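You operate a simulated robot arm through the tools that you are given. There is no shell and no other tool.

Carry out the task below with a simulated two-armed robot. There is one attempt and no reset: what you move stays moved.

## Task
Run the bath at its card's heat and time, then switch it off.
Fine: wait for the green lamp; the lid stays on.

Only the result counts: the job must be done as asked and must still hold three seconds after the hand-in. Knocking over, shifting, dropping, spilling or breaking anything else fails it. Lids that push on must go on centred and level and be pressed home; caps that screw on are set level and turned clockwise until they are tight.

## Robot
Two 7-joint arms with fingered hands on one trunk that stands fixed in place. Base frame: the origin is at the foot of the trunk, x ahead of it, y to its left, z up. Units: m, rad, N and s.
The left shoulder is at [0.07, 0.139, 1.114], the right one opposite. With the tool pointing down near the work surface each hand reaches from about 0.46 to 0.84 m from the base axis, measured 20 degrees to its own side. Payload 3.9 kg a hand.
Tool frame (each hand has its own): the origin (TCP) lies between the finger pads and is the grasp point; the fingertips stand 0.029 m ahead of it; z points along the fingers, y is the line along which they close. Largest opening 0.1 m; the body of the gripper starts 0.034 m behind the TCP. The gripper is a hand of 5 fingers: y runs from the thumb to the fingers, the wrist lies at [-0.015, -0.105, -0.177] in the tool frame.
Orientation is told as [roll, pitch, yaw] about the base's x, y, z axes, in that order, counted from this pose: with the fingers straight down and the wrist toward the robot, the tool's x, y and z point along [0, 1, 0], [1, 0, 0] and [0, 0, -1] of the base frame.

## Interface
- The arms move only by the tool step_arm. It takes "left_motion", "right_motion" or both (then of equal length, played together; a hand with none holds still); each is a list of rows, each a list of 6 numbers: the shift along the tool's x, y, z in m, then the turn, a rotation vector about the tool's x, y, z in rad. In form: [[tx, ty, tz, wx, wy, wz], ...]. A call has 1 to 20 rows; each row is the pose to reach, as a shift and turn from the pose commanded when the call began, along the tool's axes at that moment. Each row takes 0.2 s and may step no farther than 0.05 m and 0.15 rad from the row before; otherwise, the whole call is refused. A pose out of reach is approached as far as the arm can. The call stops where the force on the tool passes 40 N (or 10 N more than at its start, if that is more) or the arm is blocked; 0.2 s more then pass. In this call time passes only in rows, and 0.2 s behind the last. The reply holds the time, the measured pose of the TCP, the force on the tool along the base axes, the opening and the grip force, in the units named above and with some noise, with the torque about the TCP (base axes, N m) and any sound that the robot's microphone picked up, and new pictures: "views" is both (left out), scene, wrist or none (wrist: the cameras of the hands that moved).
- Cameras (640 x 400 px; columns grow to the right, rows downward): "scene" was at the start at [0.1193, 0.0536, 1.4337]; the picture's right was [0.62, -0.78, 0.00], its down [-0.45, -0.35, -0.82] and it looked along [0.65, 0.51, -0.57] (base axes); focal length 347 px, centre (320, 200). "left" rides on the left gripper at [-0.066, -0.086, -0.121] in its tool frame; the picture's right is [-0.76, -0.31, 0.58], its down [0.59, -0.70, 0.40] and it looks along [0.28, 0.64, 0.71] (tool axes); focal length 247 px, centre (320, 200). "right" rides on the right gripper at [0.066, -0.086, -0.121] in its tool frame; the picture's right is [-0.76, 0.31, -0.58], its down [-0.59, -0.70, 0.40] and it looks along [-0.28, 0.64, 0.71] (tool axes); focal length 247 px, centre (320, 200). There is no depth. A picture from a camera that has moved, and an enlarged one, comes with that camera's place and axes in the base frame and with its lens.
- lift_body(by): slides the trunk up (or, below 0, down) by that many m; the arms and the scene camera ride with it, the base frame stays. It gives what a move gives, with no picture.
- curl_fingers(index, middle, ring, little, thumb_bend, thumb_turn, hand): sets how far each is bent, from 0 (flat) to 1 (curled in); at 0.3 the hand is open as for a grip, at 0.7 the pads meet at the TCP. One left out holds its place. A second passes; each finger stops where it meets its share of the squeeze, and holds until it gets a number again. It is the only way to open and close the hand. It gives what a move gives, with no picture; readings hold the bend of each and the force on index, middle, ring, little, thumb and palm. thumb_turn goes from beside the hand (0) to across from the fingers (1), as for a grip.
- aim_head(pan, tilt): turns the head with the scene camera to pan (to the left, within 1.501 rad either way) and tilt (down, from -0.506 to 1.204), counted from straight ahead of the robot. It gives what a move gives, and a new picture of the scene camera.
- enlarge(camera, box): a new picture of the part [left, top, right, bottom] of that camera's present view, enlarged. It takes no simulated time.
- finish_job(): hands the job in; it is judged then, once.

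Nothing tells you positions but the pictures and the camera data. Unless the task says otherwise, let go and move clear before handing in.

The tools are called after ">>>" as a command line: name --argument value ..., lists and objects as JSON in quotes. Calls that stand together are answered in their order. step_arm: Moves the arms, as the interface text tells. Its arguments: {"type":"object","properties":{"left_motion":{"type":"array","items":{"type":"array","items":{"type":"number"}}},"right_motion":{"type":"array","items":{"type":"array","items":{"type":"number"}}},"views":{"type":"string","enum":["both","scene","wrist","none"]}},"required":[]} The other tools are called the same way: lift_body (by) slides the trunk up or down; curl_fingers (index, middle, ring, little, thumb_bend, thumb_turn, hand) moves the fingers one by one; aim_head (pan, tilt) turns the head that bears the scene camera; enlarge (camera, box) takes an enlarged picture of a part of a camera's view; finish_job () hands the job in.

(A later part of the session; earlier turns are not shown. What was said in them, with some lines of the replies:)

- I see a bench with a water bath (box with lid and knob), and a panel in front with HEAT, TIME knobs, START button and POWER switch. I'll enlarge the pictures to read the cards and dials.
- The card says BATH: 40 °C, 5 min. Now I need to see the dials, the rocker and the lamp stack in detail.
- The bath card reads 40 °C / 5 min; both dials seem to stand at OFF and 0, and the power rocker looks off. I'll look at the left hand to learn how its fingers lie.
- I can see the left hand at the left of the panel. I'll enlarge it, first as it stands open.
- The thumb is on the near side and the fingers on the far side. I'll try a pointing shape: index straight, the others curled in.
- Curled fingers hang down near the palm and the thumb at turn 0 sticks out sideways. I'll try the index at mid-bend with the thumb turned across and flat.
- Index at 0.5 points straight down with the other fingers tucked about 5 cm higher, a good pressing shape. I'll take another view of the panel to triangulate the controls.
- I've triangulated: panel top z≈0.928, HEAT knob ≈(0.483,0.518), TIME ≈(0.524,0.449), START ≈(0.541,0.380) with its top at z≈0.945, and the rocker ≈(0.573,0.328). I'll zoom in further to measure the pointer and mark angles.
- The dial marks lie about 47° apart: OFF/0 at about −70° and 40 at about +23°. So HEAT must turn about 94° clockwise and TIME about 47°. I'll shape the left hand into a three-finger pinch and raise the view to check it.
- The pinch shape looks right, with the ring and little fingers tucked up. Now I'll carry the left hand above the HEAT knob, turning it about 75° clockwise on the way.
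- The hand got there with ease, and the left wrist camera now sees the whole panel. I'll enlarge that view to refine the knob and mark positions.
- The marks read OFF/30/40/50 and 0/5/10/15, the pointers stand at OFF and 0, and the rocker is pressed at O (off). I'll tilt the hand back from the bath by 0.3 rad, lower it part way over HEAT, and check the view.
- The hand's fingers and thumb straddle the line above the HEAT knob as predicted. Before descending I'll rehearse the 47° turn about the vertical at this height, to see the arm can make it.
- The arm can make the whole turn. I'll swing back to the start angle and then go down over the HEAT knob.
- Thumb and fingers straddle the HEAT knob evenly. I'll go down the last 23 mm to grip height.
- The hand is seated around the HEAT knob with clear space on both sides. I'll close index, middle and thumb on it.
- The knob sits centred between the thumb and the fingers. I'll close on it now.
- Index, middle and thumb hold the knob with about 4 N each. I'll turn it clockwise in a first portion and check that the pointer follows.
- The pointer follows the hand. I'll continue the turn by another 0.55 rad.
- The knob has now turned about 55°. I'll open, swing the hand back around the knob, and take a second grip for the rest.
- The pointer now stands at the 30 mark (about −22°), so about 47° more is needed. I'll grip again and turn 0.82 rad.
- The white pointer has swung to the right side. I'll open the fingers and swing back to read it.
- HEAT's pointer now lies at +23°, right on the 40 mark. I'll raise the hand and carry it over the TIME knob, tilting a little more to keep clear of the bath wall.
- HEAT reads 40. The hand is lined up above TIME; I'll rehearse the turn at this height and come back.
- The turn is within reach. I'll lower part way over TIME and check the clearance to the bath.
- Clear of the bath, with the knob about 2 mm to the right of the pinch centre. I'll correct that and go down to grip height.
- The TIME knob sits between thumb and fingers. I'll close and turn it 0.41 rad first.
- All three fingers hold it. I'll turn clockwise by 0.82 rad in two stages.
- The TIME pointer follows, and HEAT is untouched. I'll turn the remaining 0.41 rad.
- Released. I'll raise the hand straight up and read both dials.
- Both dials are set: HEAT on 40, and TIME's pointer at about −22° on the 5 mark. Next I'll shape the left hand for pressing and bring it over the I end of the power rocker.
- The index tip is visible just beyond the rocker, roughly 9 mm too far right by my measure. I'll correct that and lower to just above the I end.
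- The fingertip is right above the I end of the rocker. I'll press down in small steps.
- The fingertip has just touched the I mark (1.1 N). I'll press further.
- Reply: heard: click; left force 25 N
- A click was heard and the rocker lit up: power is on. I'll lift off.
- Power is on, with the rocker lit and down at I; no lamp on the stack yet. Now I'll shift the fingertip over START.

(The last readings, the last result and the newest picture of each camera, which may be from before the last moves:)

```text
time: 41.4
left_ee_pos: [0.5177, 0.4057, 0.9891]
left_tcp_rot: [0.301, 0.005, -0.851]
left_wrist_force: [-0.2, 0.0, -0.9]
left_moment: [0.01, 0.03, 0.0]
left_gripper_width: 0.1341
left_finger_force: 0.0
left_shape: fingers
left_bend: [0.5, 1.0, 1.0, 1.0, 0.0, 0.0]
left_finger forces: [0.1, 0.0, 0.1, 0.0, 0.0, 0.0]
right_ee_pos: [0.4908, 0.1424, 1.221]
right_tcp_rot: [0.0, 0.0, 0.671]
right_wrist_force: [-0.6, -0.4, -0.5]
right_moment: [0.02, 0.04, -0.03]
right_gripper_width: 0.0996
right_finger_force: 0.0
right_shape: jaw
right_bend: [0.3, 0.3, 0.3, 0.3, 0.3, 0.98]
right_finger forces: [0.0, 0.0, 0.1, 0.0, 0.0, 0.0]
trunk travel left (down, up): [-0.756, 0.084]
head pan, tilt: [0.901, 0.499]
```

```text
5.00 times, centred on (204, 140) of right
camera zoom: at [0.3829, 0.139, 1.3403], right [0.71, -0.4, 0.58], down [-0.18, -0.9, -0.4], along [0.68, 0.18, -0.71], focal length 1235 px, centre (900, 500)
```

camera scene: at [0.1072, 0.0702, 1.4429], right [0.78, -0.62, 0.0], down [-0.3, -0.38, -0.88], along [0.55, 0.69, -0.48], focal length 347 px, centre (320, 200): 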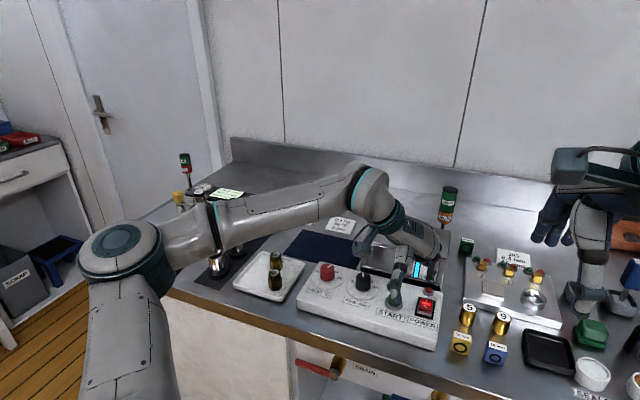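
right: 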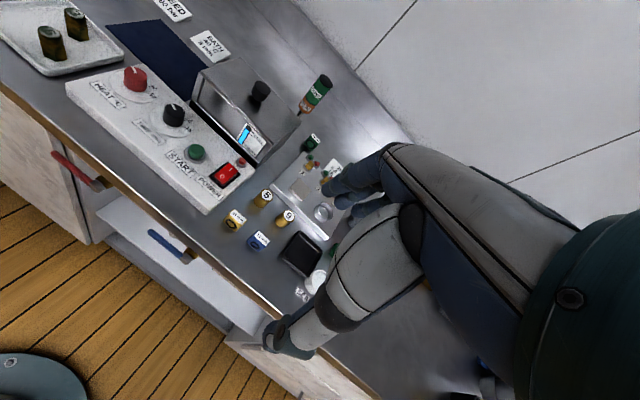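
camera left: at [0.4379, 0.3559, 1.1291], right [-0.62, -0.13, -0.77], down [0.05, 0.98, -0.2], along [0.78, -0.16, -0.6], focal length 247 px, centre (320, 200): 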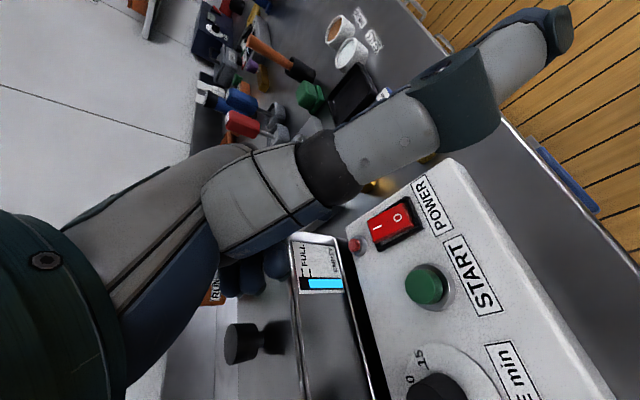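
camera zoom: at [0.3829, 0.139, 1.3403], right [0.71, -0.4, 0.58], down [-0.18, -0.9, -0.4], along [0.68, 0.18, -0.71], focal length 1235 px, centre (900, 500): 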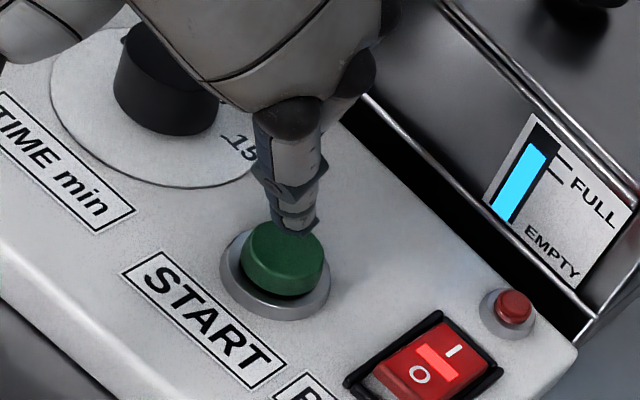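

The fingertip hovers over the START button. I'll lower it to contact and look.

>>> step_arm --left_motion '[[-0.0015, 0, 0.0048, 0, 0, 0], [-0.003, 0, 0.0096, 0, 0, 0], [-0.0037, 0, 0.012, 0, 0, 0]]' --views "none"

>>> enlarge --camera "scene" --box '[345, 245, 441, 325]'

>>> enlarge --camera "right" --box '[140, 100, 268, 180]'

```text
time: 42.1
left_ee_pos: [0.5162, 0.406, 0.9788]
left_tcp_rot: [0.301, 0.002, -0.851]
left_wrist_force: [1.1, -0.5, 0.2]
left_moment: [0.0, 0.0, 0.01]
left_gripper_width: 0.134
left_finger_force: 0.5
left_shape: fingers
left_bend: [0.5, 1.0, 1.0, 1.0, 0.0, 0.0]
left_finger forces: [1.0, 0.0, 0.0, 0.0, 0.0, 0.0]
right_ee_pos: [0.4906, 0.142, 1.2198]
right_tcp_rot: [0.001, -0.001, 0.669]
right_wrist_force: [-0.8, -0.2, 0.4]
right_moment: [0.01, 0.0, 0.0]
right_gripper_width: 0.0996
right_finger_force: 0.0
right_shape: jaw
right_bend: [0.3, 0.3, 0.3, 0.3, 0.3, 0.98]
right_finger forces: [0.0, 0.0, 0.0, 0.1, 0.1, 0.0]
trunk travel left (down, up): [-0.756, 0.084]
head pan, tilt: [0.901, 0.499]
```

```text
5.00 times, centred on (393, 285) of scene
camera zoom: at [0.1064, 0.07, 1.4431], right [0.78, -0.62, 0.0], down [-0.3, -0.38, -0.88], along [0.55, 0.69, -0.48], focal length 1734 px, centre (-45, -225)
```

zoom: 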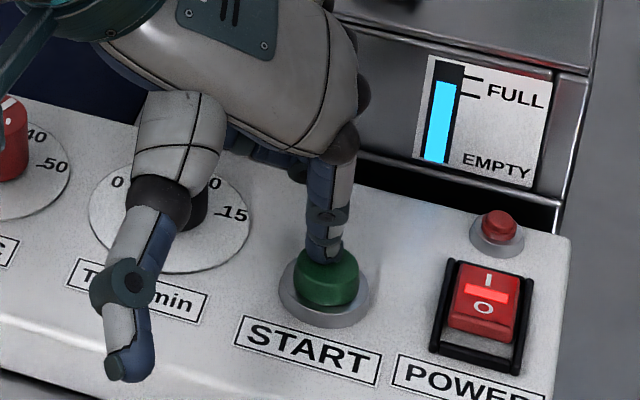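

```text
5.00 times, centred on (204, 140) of right
camera zoom: at [0.383, 0.1383, 1.3404], right [0.71, -0.4, 0.58], down [-0.19, -0.9, -0.4], along [0.68, 0.18, -0.71], focal length 1235 px, centre (900, 500)
```

zoom: 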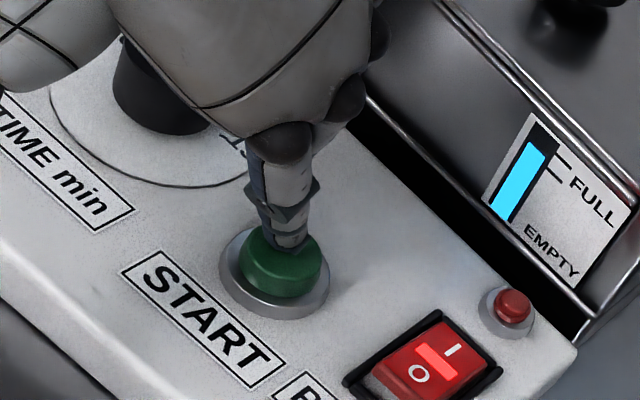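

Contact on the button at 1 N, a little off its centre but well on it. I'll press down.

>>> step_arm --left_motion '[[-0.0009, 0, 0.0029, 0, 0, 0], [-0.0018, 0, 0.0057, 0, 0, 0], [-0.0027, 0, 0.0086, 0, 0, 0]]' --views "none"

>>> enlarge --camera "scene" --box '[345, 245, 441, 325]'

>>> enlarge --camera "scene" --box '[420, 170, 480, 230]'

```text
time: 43.0
left_ee_pos: [0.5157, 0.4054, 0.9721]
left_tcp_rot: [0.305, 0.0, -0.851]
left_wrist_force: [-1.4, -0.8, 13.3]
left_moment: [-0.36, -0.24, -0.05]
left_gripper_width: 0.1349
left_finger_force: 6.3
left_shape: fingers
left_bend: [0.5, 1.0, 1.0, 1.0, 0.0, 0.0]
left_finger forces: [13.2, 0.0, 0.0, 0.0, 0.0, 0.1]
right_ee_pos: [0.4894, 0.1399, 1.2209]
right_tcp_rot: [0.001, -0.003, 0.67]
right_wrist_force: [0.2, 0.2, 0.0]
right_moment: [0.01, -0.03, 0.0]
right_gripper_width: 0.0997
right_finger_force: 0.0
right_shape: jaw
right_bend: [0.3, 0.3, 0.3, 0.3, 0.3, 0.98]
right_finger forces: [0.0, 0.1, 0.1, 0.1, 0.0, 0.0]
trunk travel left (down, up): [-0.756, 0.084]
head pan, tilt: [0.901, 0.499]
heard: click
```

```text
5.00 times, centred on (393, 285) of scene
camera zoom: at [0.1041, 0.0688, 1.4436], right [0.78, -0.62, 0.0], down [-0.3, -0.37, -0.88], along [0.55, 0.69, -0.48], focal length 1734 px, centre (-45, -225)
```

zoom: 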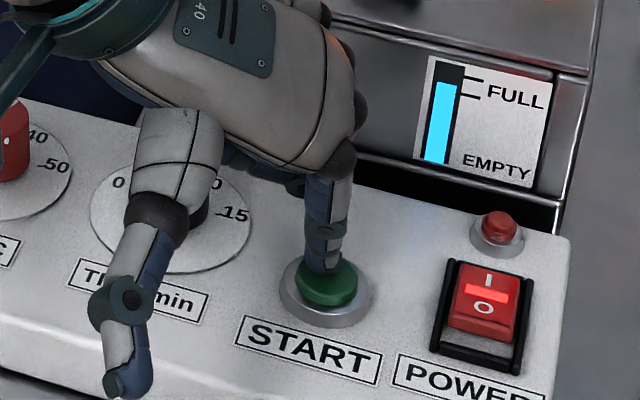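

```text
6.67 times, centred on (450, 200) of scene
camera zoom: at [0.1041, 0.0688, 1.4436], right [0.78, -0.62, 0.0], down [-0.3, -0.37, -0.88], along [0.55, 0.69, -0.48], focal length 2311 px, centre (-547, 200)
```

zoom: 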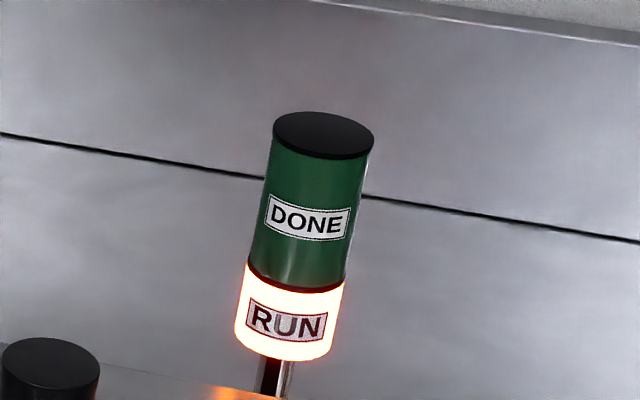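

Click heard and the RUN lamp is lit. I'll lift off and hover above the O end of the rocker while the bath runs.

>>> step_arm --left_motion '[[0.0074, 0, -0.0239, 0, 0, 0], [0.0148, 0, -0.0478, 0, 0, 0], [0.0035, 0.0289, -0.0513, 0, 0, 0], [-0.0078, 0.0579, -0.0548, 0, 0, 0]]' --views "scene"

>>> enlarge --camera "scene" --box '[380, 245, 476, 325]'

>>> enlarge --camera "scene" --box '[420, 170, 480, 230]'

>>> enlarge --camera "right" --box '[100, 50, 260, 210]'

```text
time: 44.0
left_ee_pos: [0.5374, 0.3464, 1.0175]
left_tcp_rot: [0.299, 0.003, -0.848]
left_wrist_force: [0.1, -0.6, -0.2]
left_moment: [0.01, 0.01, 0.0]
left_gripper_width: 0.1342
left_finger_force: 0.0
left_shape: fingers
left_bend: [0.5, 1.0, 1.0, 1.0, 0.0, 0.0]
left_finger forces: [0.1, 0.0, 0.0, 0.0, 0.0, 0.1]
right_ee_pos: [0.4907, 0.14, 1.2205]
right_tcp_rot: [-0.001, 0.0, 0.671]
right_wrist_force: [-0.1, 0.0, 0.0]
right_moment: [-0.02, -0.01, 0.07]
right_gripper_width: 0.0999
right_finger_force: 0.0
right_shape: jaw
right_bend: [0.3, 0.3, 0.3, 0.3, 0.3, 0.98]
right_finger forces: [0.0, 0.1, 0.0, 0.1, 0.0, 0.0]
trunk travel left (down, up): [-0.756, 0.084]
head pan, tilt: [0.901, 0.499]
camera scene: at [0.1068, 0.0691, 1.4431], right [0.78, -0.62, 0.0], down [-0.3, -0.37, -0.88], along [0.55, 0.69, -0.48], focal length 347 px, centre (320, 200)
```

scene: 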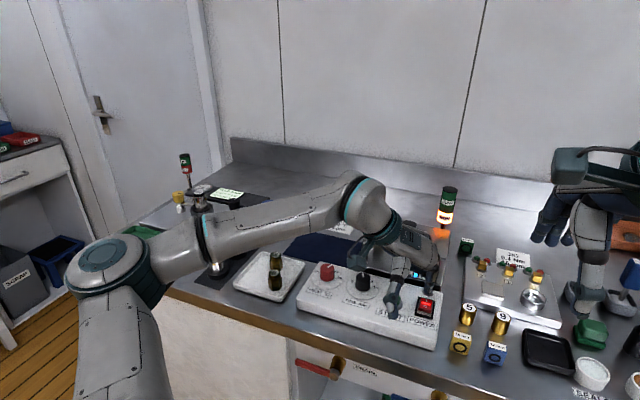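

```text
5.00 times, centred on (428, 285) of scene
camera zoom: at [0.1068, 0.0691, 1.4431], right [0.78, -0.62, 0.0], down [-0.3, -0.37, -0.88], along [0.55, 0.69, -0.48], focal length 1734 px, centre (-220, -225)
```

zoom: 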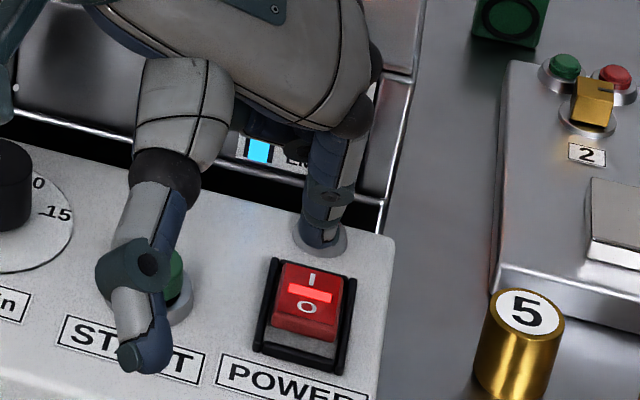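

```text
6.67 times, centred on (450, 200) of scene
camera zoom: at [0.1068, 0.0691, 1.4431], right [0.78, -0.62, 0.0], down [-0.3, -0.37, -0.88], along [0.55, 0.69, -0.48], focal length 2311 px, centre (-547, 200)
```

zoom: 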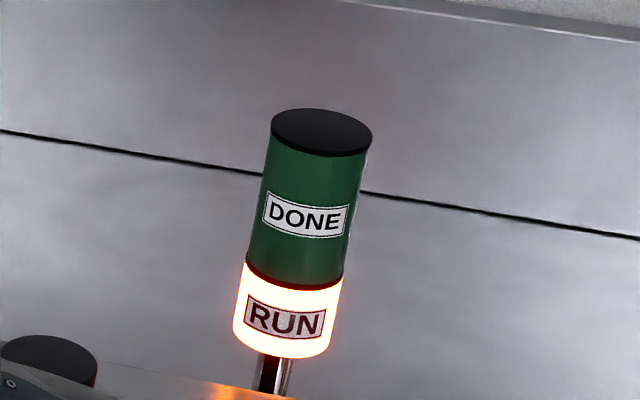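

```text
2.50 times, centred on (180, 130) of right
camera zoom: at [0.3833, 0.1375, 1.3403], right [0.71, -0.4, 0.58], down [-0.19, -0.9, -0.4], along [0.68, 0.18, -0.71], focal length 617 px, centre (670, 375)
```

zoom: 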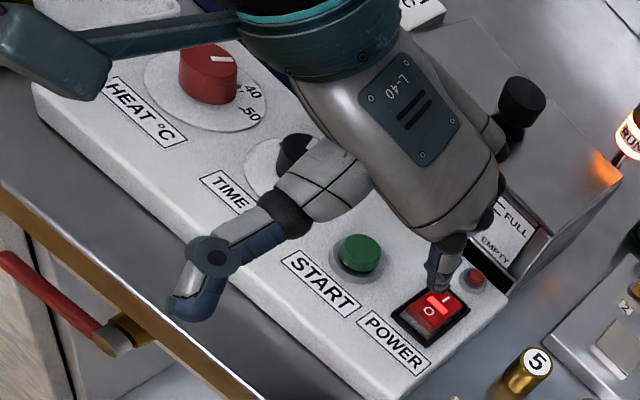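

RUN is glowing. I'll make a small correction toward the centre of the O end and wait, watching the lamp stack.

>>> step_arm --left_motion '[[0.0033, -0.0024, 0.001, 0, 0, 0], [0.0033, -0.0024, 0.001, 0, 0, 0], [0.0033, -0.0024, 0.001, 0, 0, 0], [0.0033, -0.0024, 0.001, 0, 0, 0], [0.0033, -0.0024, 0.001, 0, 0, 0], [0.0033, -0.0024, 0.001, 0, 0, 0], [0.0033, -0.0024, 0.001, 0, 0, 0], [0.0033, -0.0024, 0.001, 0, 0, 0], [0.0033, -0.0024, 0.001, 0, 0, 0], [0.0033, -0.0024, 0.001, 0, 0, 0]]' --views "scene"

>>> enlarge --camera "scene" --box '[420, 170, 480, 230]'

```text
time: 46.1
left_ee_pos: [0.5373, 0.3511, 1.0189]
left_tcp_rot: [0.3, 0.002, -0.851]
left_wrist_force: [0.1, -0.1, -1.0]
left_moment: [-0.03, 0.01, 0.0]
left_gripper_width: 0.1342
left_finger_force: 0.1
left_shape: fingers
left_bend: [0.5, 1.0, 1.0, 1.0, 0.0, 0.0]
left_finger forces: [0.0, 0.0, 0.1, 0.1, 0.0, 0.0]
right_ee_pos: [0.4918, 0.1408, 1.2201]
right_tcp_rot: [0.0, 0.002, 0.668]
right_wrist_force: [-1.0, -0.5, 0.8]
right_moment: [0.0, 0.03, 0.02]
right_gripper_width: 0.0997
right_finger_force: 0.0
right_shape: jaw
right_bend: [0.3, 0.3, 0.3, 0.3, 0.3, 0.98]
right_finger forces: [0.1, 0.0, 0.0, 0.0, 0.0, 0.1]
trunk travel left (down, up): [-0.756, 0.084]
head pan, tilt: [0.901, 0.499]
camera scene: at [0.1066, 0.0702, 1.4431], right [0.78, -0.62, 0.0], down [-0.3, -0.38, -0.88], along [0.55, 0.69, -0.48], focal length 347 px, centre (320, 200)
```

scene: 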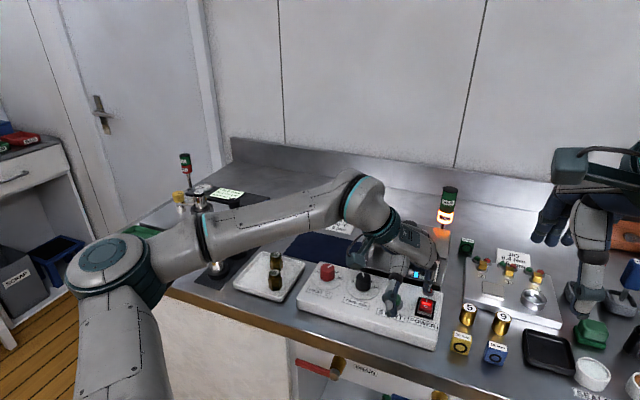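

```text
6.67 times, centred on (450, 200) of scene
camera zoom: at [0.1066, 0.0702, 1.4431], right [0.78, -0.62, 0.0], down [-0.3, -0.38, -0.88], along [0.55, 0.69, -0.48], focal length 2311 px, centre (-547, 200)
```

zoom: 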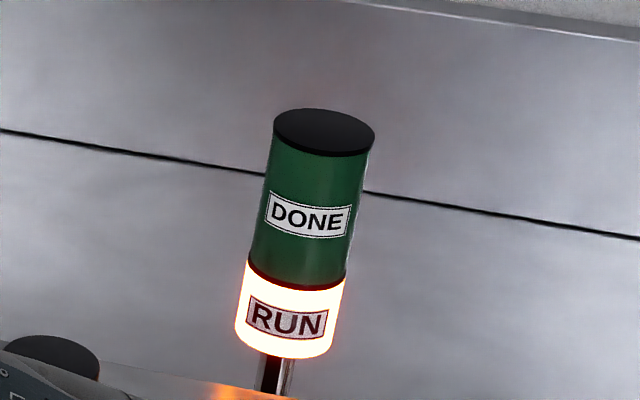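

Still RUN only; the DONE lamp is dark. I'll keep waiting with the hand held still.

>>> step_arm --left_motion '[[0, 0, 0, 0, 0, 0], [0, 0, 0, 0, 0, 0], [0, 0, 0, 0, 0, 0], [0, 0, 0, 0, 0, 0], [0, 0, 0, 0, 0, 0], [0, 0, 0, 0, 0, 0], [0, 0, 0, 0, 0, 0], [0, 0, 0, 0, 0, 0], [0, 0, 0, 0, 0, 0], [0, 0, 0, 0, 0, 0], [0, 0, 0, 0, 0, 0], [0, 0, 0, 0, 0, 0], [0, 0, 0, 0, 0, 0], [0, 0, 0, 0, 0, 0], [0, 0, 0, 0, 0, 0], [0, 0, 0, 0, 0, 0], [0, 0, 0, 0, 0, 0], [0, 0, 0, 0, 0, 0], [0, 0, 0, 0, 0, 0], [0, 0, 0, 0, 0, 0]]' --views "scene"

>>> enlarge --camera "scene" --box '[420, 170, 480, 230]'

>>> enlarge --camera "scene" --box '[380, 245, 476, 325]'

```text
time: 50.4
left_ee_pos: [0.5389, 0.3507, 1.0191]
left_tcp_rot: [0.301, 0.004, -0.852]
left_wrist_force: [-0.5, 0.2, 1.0]
left_moment: [-0.04, 0.01, 0.02]
left_gripper_width: 0.1343
left_finger_force: 0.0
left_shape: fingers
left_bend: [0.5, 1.0, 1.0, 1.0, 0.0, 0.0]
left_finger forces: [0.1, 0.0, 0.1, 0.0, 0.0, 0.1]
right_ee_pos: [0.4912, 0.1404, 1.2202]
right_tcp_rot: [-0.001, 0.0, 0.669]
right_wrist_force: [-0.4, 0.7, 0.2]
right_moment: [-0.02, -0.01, -0.02]
right_gripper_width: 0.1001
right_finger_force: 0.0
right_shape: jaw
right_bend: [0.3, 0.3, 0.3, 0.3, 0.3, 0.98]
right_finger forces: [0.1, 0.1, 0.1, 0.0, 0.0, 0.0]
trunk travel left (down, up): [-0.756, 0.084]
head pan, tilt: [0.901, 0.499]
camera scene: at [0.1066, 0.0702, 1.4431], right [0.78, -0.62, 0.0], down [-0.3, -0.38, -0.88], along [0.55, 0.69, -0.48], focal length 347 px, centre (320, 200)
```

scene: 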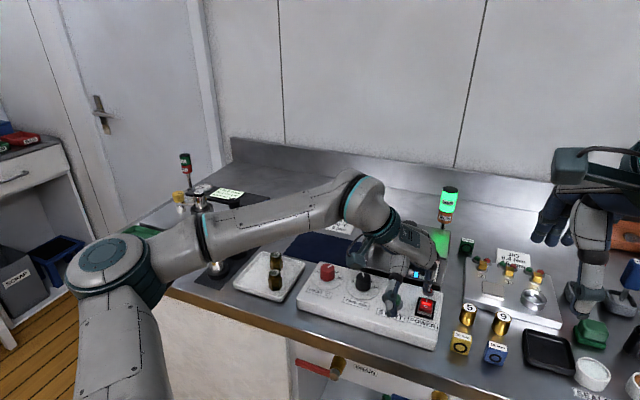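

```text
6.67 times, centred on (450, 200) of scene
camera zoom: at [0.1066, 0.0702, 1.4431], right [0.78, -0.62, 0.0], down [-0.3, -0.38, -0.88], along [0.55, 0.69, -0.48], focal length 2311 px, centre (-547, 200)
```

zoom: 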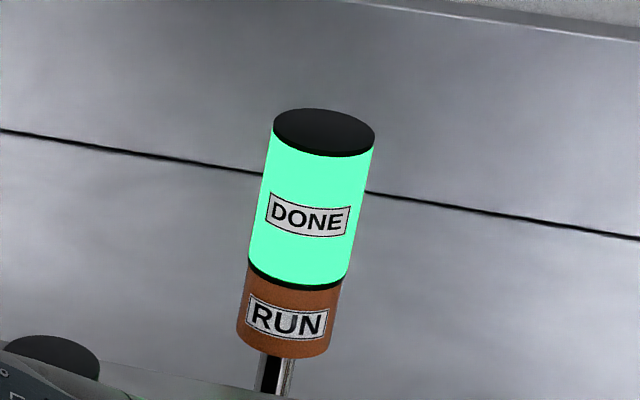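

```text
5.00 times, centred on (428, 285) of scene
camera zoom: at [0.1066, 0.0702, 1.4431], right [0.78, -0.62, 0.0], down [-0.3, -0.38, -0.88], along [0.55, 0.69, -0.48], focal length 1734 px, centre (-220, -225)
```

zoom: 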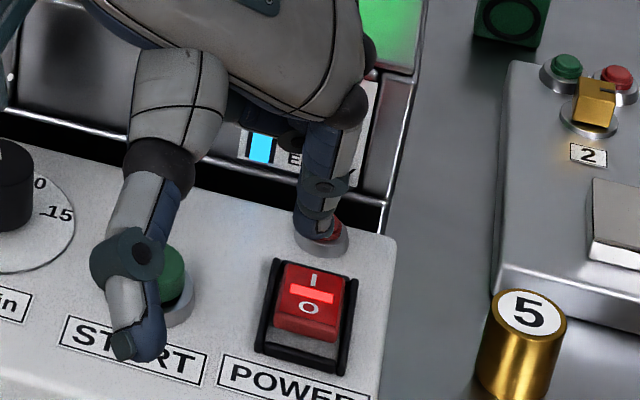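

The green DONE lamp is lit. Now I'll lower the fingertip to the O end of the rocker.

>>> step_arm --left_motion '[[-0.0044, 0, 0.0143, 0, 0, 0], [-0.0089, 0, 0.0287, 0, 0, 0]]' --views "none"

>>> enlarge --camera "scene" --box '[380, 245, 476, 325]'

>>> enlarge --camera "right" --box '[180, 120, 276, 200]'

```text
time: 51.0
left_ee_pos: [0.5393, 0.3513, 0.9879]
left_tcp_rot: [0.3, 0.002, -0.851]
left_wrist_force: [0.0, 1.0, -0.2]
left_moment: [0.03, 0.03, 0.0]
left_gripper_width: 0.1341
left_finger_force: 0.1
left_shape: fingers
left_bend: [0.5, 1.0, 1.0, 1.0, 0.0, 0.0]
left_finger forces: [0.1, 0.0, 0.0, 0.0, 0.0, 0.1]
right_ee_pos: [0.4905, 0.1417, 1.2201]
right_tcp_rot: [0.0, -0.001, 0.67]
right_wrist_force: [0.1, 0.8, -0.4]
right_moment: [0.0, 0.02, 0.03]
right_gripper_width: 0.0997
right_finger_force: 0.1
right_shape: jaw
right_bend: [0.3, 0.3, 0.3, 0.3, 0.3, 0.98]
right_finger forces: [0.1, 0.0, 0.1, 0.0, 0.1, 0.0]
trunk travel left (down, up): [-0.756, 0.084]
head pan, tilt: [0.901, 0.499]
```

```text
5.00 times, centred on (428, 285) of scene
camera zoom: at [0.1068, 0.0704, 1.4431], right [0.78, -0.62, 0.0], down [-0.3, -0.38, -0.88], along [0.55, 0.69, -0.48], focal length 1734 px, centre (-220, -225)
```

zoom: 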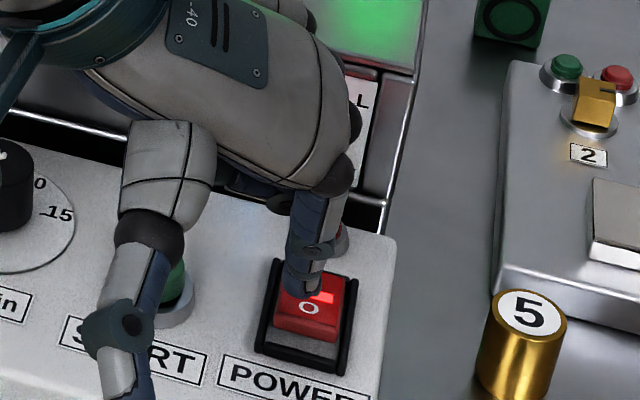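

```text
5.00 times, centred on (228, 160) of right
camera zoom: at [0.3834, 0.1386, 1.3402], right [0.71, -0.4, 0.58], down [-0.19, -0.9, -0.4], along [0.68, 0.18, -0.71], focal length 1235 px, centre (780, 400)
```

zoom: 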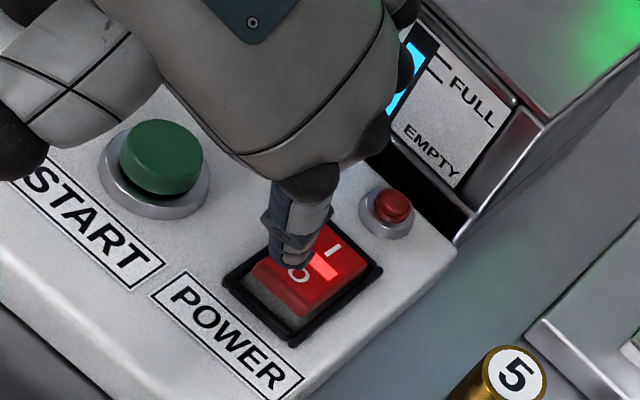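

The tip is over the O end, slightly to its left. I'll nudge 3 mm right and ahead and press.

>>> step_arm --left_motion '[[0.0022, 0.0036, 0.0007, 0, 0, 0], [0.0007, 0.0036, 0.0055, 0, 0, 0], [-0.0008, 0.0036, 0.0103, 0, 0, 0]]' --views "none"

>>> enlarge --camera "scene" --box '[380, 245, 476, 325]'

>>> enlarge --camera "right" --box '[180, 120, 276, 200]'

```text
time: 51.8
left_ee_pos: [0.5424, 0.3496, 0.9773]
left_tcp_rot: [0.301, 0.003, -0.851]
left_wrist_force: [-0.1, 0.7, 0.0]
left_moment: [-0.02, -0.02, 0.01]
left_gripper_width: 0.1339
left_finger_force: 0.0
left_shape: fingers
left_bend: [0.5, 1.0, 1.0, 1.0, 0.0, 0.0]
left_finger forces: [0.0, 0.0, 0.1, 0.1, 0.1, 0.0]
right_ee_pos: [0.4912, 0.1409, 1.2212]
right_tcp_rot: [0.0, 0.001, 0.668]
right_wrist_force: [-0.7, 0.9, 1.2]
right_moment: [0.01, 0.0, -0.01]
right_gripper_width: 0.0997
right_finger_force: 0.1
right_shape: jaw
right_bend: [0.3, 0.3, 0.3, 0.3, 0.3, 0.98]
right_finger forces: [0.0, 0.0, 0.0, 0.0, 0.1, 0.0]
trunk travel left (down, up): [-0.756, 0.084]
head pan, tilt: [0.901, 0.499]
```

```text
5.00 times, centred on (428, 285) of scene
camera zoom: at [0.1066, 0.0702, 1.4431], right [0.78, -0.62, 0.0], down [-0.3, -0.38, -0.88], along [0.55, 0.69, -0.48], focal length 1734 px, centre (-220, -225)
```

zoom: 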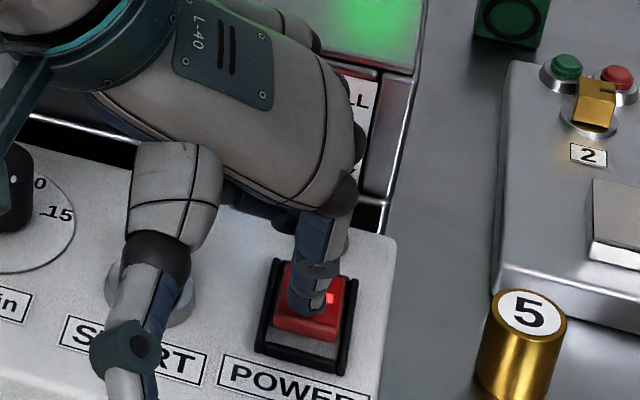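

```text
5.00 times, centred on (228, 160) of right
camera zoom: at [0.3832, 0.1385, 1.3403], right [0.71, -0.4, 0.58], down [-0.19, -0.9, -0.4], along [0.68, 0.18, -0.71], focal length 1235 px, centre (780, 400)
```

zoom: 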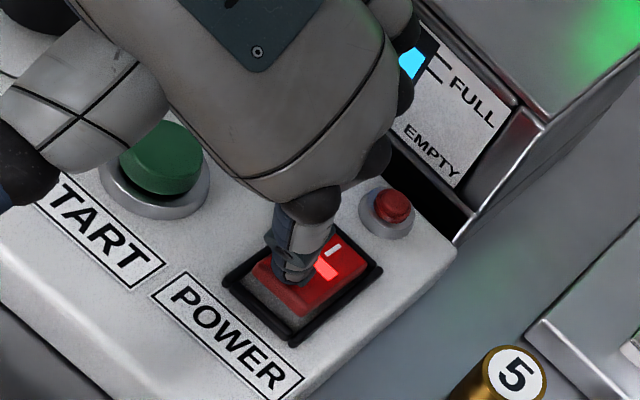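

The fingertip covers the O mark. I'll press down.

>>> step_arm --left_motion '[[-0.0009, 0, 0.0029, 0, 0, 0], [-0.0018, 0, 0.0057, 0, 0, 0], [-0.0027, 0, 0.0086, 0, 0, 0], [-0.0035, 0, 0.0115, 0, 0, 0]]' --views "none"

>>> enlarge --camera "scene" --box '[380, 245, 476, 325]'

>>> enlarge --camera "right" --box '[180, 120, 276, 200]'

```text
time: 52.8
left_ee_pos: [0.5428, 0.3482, 0.9707]
left_tcp_rot: [0.305, -0.003, -0.85]
left_wrist_force: [-1.7, 0.6, 14.6]
left_moment: [-0.37, -0.28, -0.03]
left_gripper_width: 0.1348
left_finger_force: 7.2
left_shape: fingers
left_bend: [0.5, 1.0, 1.0, 1.0, 0.0, 0.0]
left_finger forces: [14.4, 0.1, 0.0, 0.0, 0.1, 0.1]
right_ee_pos: [0.4898, 0.1405, 1.2208]
right_tcp_rot: [-0.001, -0.001, 0.671]
right_wrist_force: [0.9, 0.1, 0.2]
right_moment: [0.03, 0.0, 0.0]
right_gripper_width: 0.0998
right_finger_force: 0.0
right_shape: jaw
right_bend: [0.3, 0.3, 0.3, 0.3, 0.3, 0.98]
right_finger forces: [0.0, 0.0, 0.0, 0.1, 0.0, 0.0]
trunk travel left (down, up): [-0.756, 0.084]
head pan, tilt: [0.901, 0.499]
heard: click
```

```text
5.00 times, centred on (428, 285) of scene
camera zoom: at [0.1039, 0.0691, 1.4436], right [0.78, -0.62, 0.0], down [-0.3, -0.37, -0.88], along [0.55, 0.69, -0.48], focal length 1734 px, centre (-220, -225)
```

zoom: 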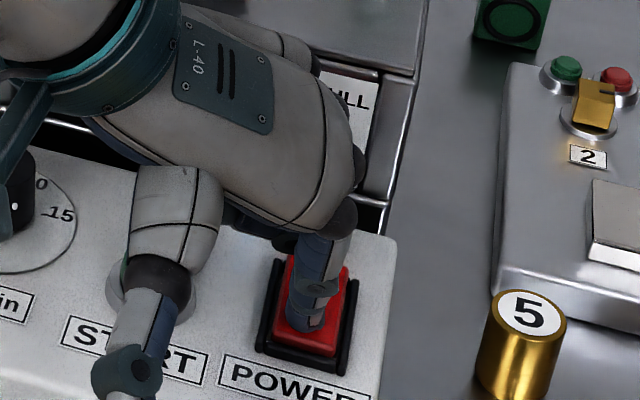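

```text
5.00 times, centred on (228, 160) of right
camera zoom: at [0.3806, 0.1375, 1.3415], right [0.71, -0.4, 0.58], down [-0.18, -0.9, -0.4], along [0.68, 0.18, -0.71], focal length 1235 px, centre (780, 400)
```

zoom: 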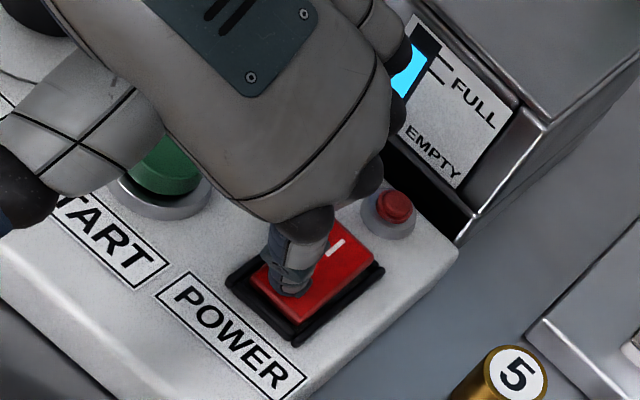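

Another click, and the rocker light is out and tipped to O. I'll lift the hand straight up and check everything.

>>> step_arm --left_motion '[[0.0089, 0, -0.0287, 0, 0, 0], [0.0207, 0, -0.0669, 0, 0, 0], [0.0325, 0, -0.1051, 0, 0, 0], [0.0443, 0, -0.1433, 0, 0, 0]]' --views "scene"

>>> enlarge --camera "scene" --box '[290, 250, 450, 350]'

>>> enlarge --camera "right" --box '[60, 40, 320, 220]'

>>> enlarge --camera "scene" --box '[420, 170, 480, 230]'

```text
time: 53.8
left_ee_pos: [0.5426, 0.3474, 1.1184]
left_tcp_rot: [0.299, 0.002, -0.852]
left_wrist_force: [0.1, 0.5, -0.2]
left_moment: [0.01, -0.02, 0.05]
left_gripper_width: 0.134
left_finger_force: 0.2
left_shape: fingers
left_bend: [0.5, 1.0, 1.0, 1.0, 0.0, 0.0]
left_finger forces: [0.1, 0.0, 0.0, 0.0, 0.0, 0.0]
right_ee_pos: [0.49, 0.1416, 1.2208]
right_tcp_rot: [0.001, -0.002, 0.67]
right_wrist_force: [0.1, 0.1, 0.0]
right_moment: [-0.03, -0.01, 0.0]
right_gripper_width: 0.0998
right_finger_force: 0.1
right_shape: jaw
right_bend: [0.3, 0.3, 0.3, 0.3, 0.3, 0.98]
right_finger forces: [0.0, 0.0, 0.0, 0.1, 0.1, 0.1]
trunk travel left (down, up): [-0.756, 0.084]
head pan, tilt: [0.901, 0.499]
camera scene: at [0.1059, 0.0692, 1.4431], right [0.78, -0.62, 0.0], down [-0.3, -0.37, -0.88], along [0.55, 0.69, -0.48], focal length 347 px, centre (320, 200)
```

scene: 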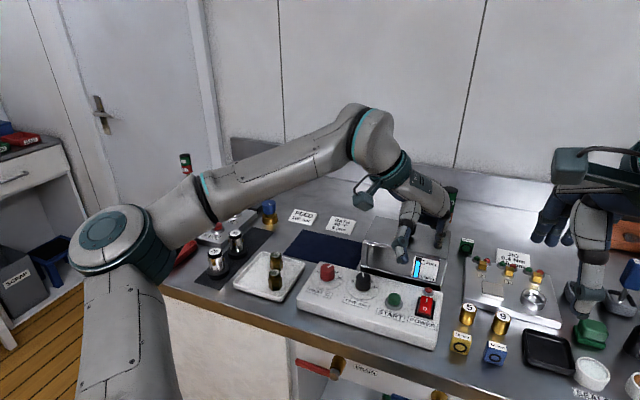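

```text
4.00 times, centred on (370, 300) of scene
camera zoom: at [0.1059, 0.0692, 1.4431], right [0.78, -0.62, 0.0], down [-0.3, -0.37, -0.88], along [0.55, 0.69, -0.48], focal length 1387 px, centre (120, -200)
```

zoom: 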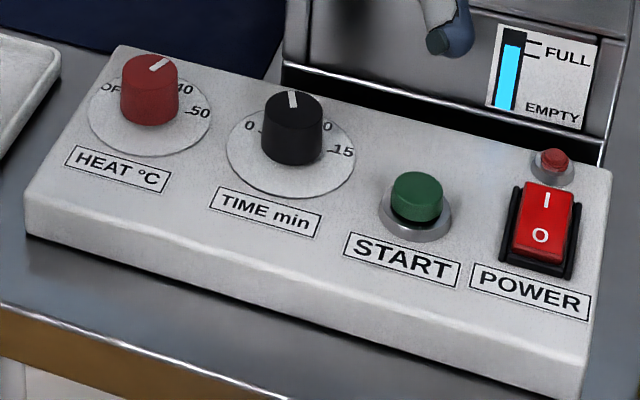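

```text
2.22 times, centred on (190, 130) of right
camera zoom: at [0.3825, 0.1375, 1.3405], right [0.71, -0.4, 0.58], down [-0.18, -0.9, -0.4], along [0.68, 0.18, -0.71], focal length 549 px, centre (609, 356)
```

zoom: 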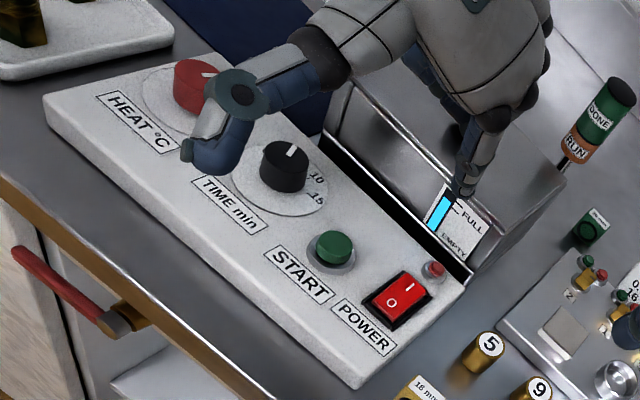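

```text
6.67 times, centred on (450, 200) of scene
camera zoom: at [0.1059, 0.0692, 1.4431], right [0.78, -0.62, 0.0], down [-0.3, -0.37, -0.88], along [0.55, 0.69, -0.48], focal length 2311 px, centre (-547, 200)
```

zoom: 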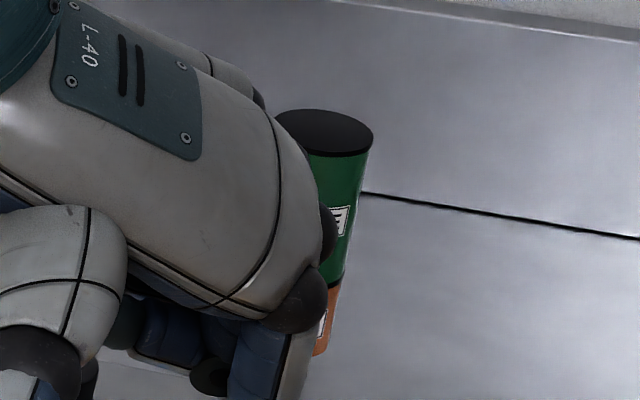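

Power is off with O pressed, both stack lamps are dark, the dials stand at 40 and 5, and the lid is on. I'll move the hand well clear and take a last look.

>>> step_arm --left_motion '[[0.0035, -0.041, -0.0157, 0, 0, 0], [0.0071, -0.082, -0.0313, 0, 0, 0], [0.0106, -0.1231, -0.047, 0, 0, 0], [0.0142, -0.1641, -0.0626, 0, 0, 0], [0.0177, -0.2051, -0.0783, 0, 0, 0]]' --views "scene"

>>> enlarge --camera "scene" --box '[280, 170, 480, 350]'

>>> enlarge --camera "right" --box '[0, 0, 340, 240]'

```text
time: 55.0
left_ee_pos: [0.4031, 0.4997, 1.1951]
left_tcp_rot: [0.301, 0.002, -0.852]
left_wrist_force: [-0.3, 0.3, -0.1]
left_moment: [-0.02, 0.0, 0.03]
left_gripper_width: 0.1344
left_finger_force: 0.1
left_shape: fingers
left_bend: [0.5, 1.0, 1.0, 1.0, 0.0, 0.0]
left_finger forces: [0.0, 0.0, 0.0, 0.1, 0.1, 0.0]
right_ee_pos: [0.4903, 0.1411, 1.2201]
right_tcp_rot: [0.001, 0.0, 0.671]
right_wrist_force: [0.1, -1.4, -0.1]
right_moment: [-0.03, -0.01, 0.0]
right_gripper_width: 0.0998
right_finger_force: 0.1
right_shape: jaw
right_bend: [0.3, 0.3, 0.3, 0.3, 0.3, 0.98]
right_finger forces: [0.1, 0.0, 0.1, 0.1, 0.0, 0.1]
trunk travel left (down, up): [-0.756, 0.084]
head pan, tilt: [0.901, 0.499]
camera scene: at [0.1058, 0.0708, 1.4431], right [0.78, -0.62, 0.0], down [-0.3, -0.38, -0.88], along [0.55, 0.69, -0.48], focal length 347 px, centre (320, 200)
```

scene: 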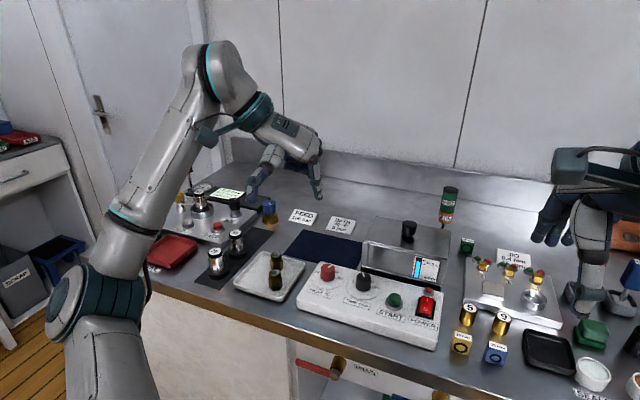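

```text
2.22 times, centred on (380, 260) of scene
camera zoom: at [0.1058, 0.0708, 1.4431], right [0.78, -0.62, 0.0], down [-0.3, -0.38, -0.88], along [0.55, 0.69, -0.48], focal length 770 px, centre (187, 67)
```

zoom: 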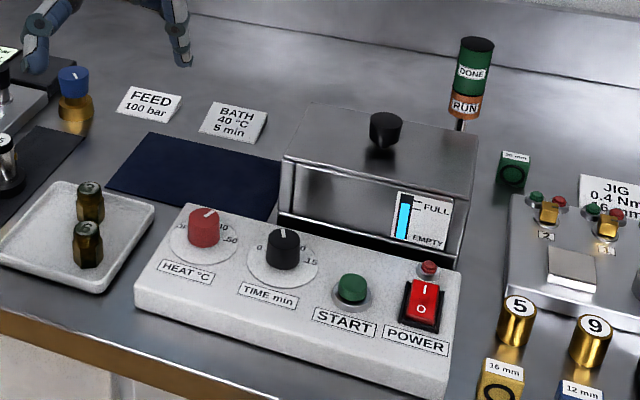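

```text
1.67 times, centred on (170, 120) of right
camera zoom: at [0.3824, 0.139, 1.3405], right [0.71, -0.4, 0.58], down [-0.18, -0.9, -0.4], along [0.68, 0.18, -0.71], focal length 412 px, centre (570, 333)
```

zoom: 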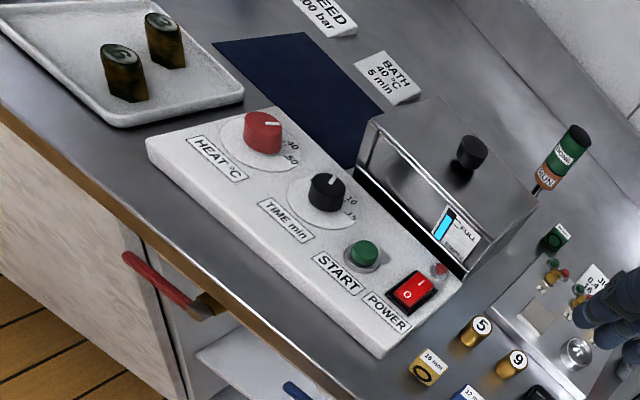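

The bath ran at 40 °C and 5 min until the green DONE lamp, and it's now switched off. The lid is on, nothing around it has moved, and the hand is clear, so I'll hand in.

>>> finish_job

```text
The job is handed in.
```

The bath ran at its card's settings, 40 °C and 5 min, and is now switched off.

After I pressed START, the RUN lamp lit. I switched the power off only once the green DONE lamp came on.

In the last pictures before I handed in, the rocker was down at O, both stack lamps were dark and the lid was still on. Nothing else looked moved, and the hand was well clear.

I left the dials standing at 40 and 5. The marks were about 47° apart, and each pointer measured within about 3° of its mark.
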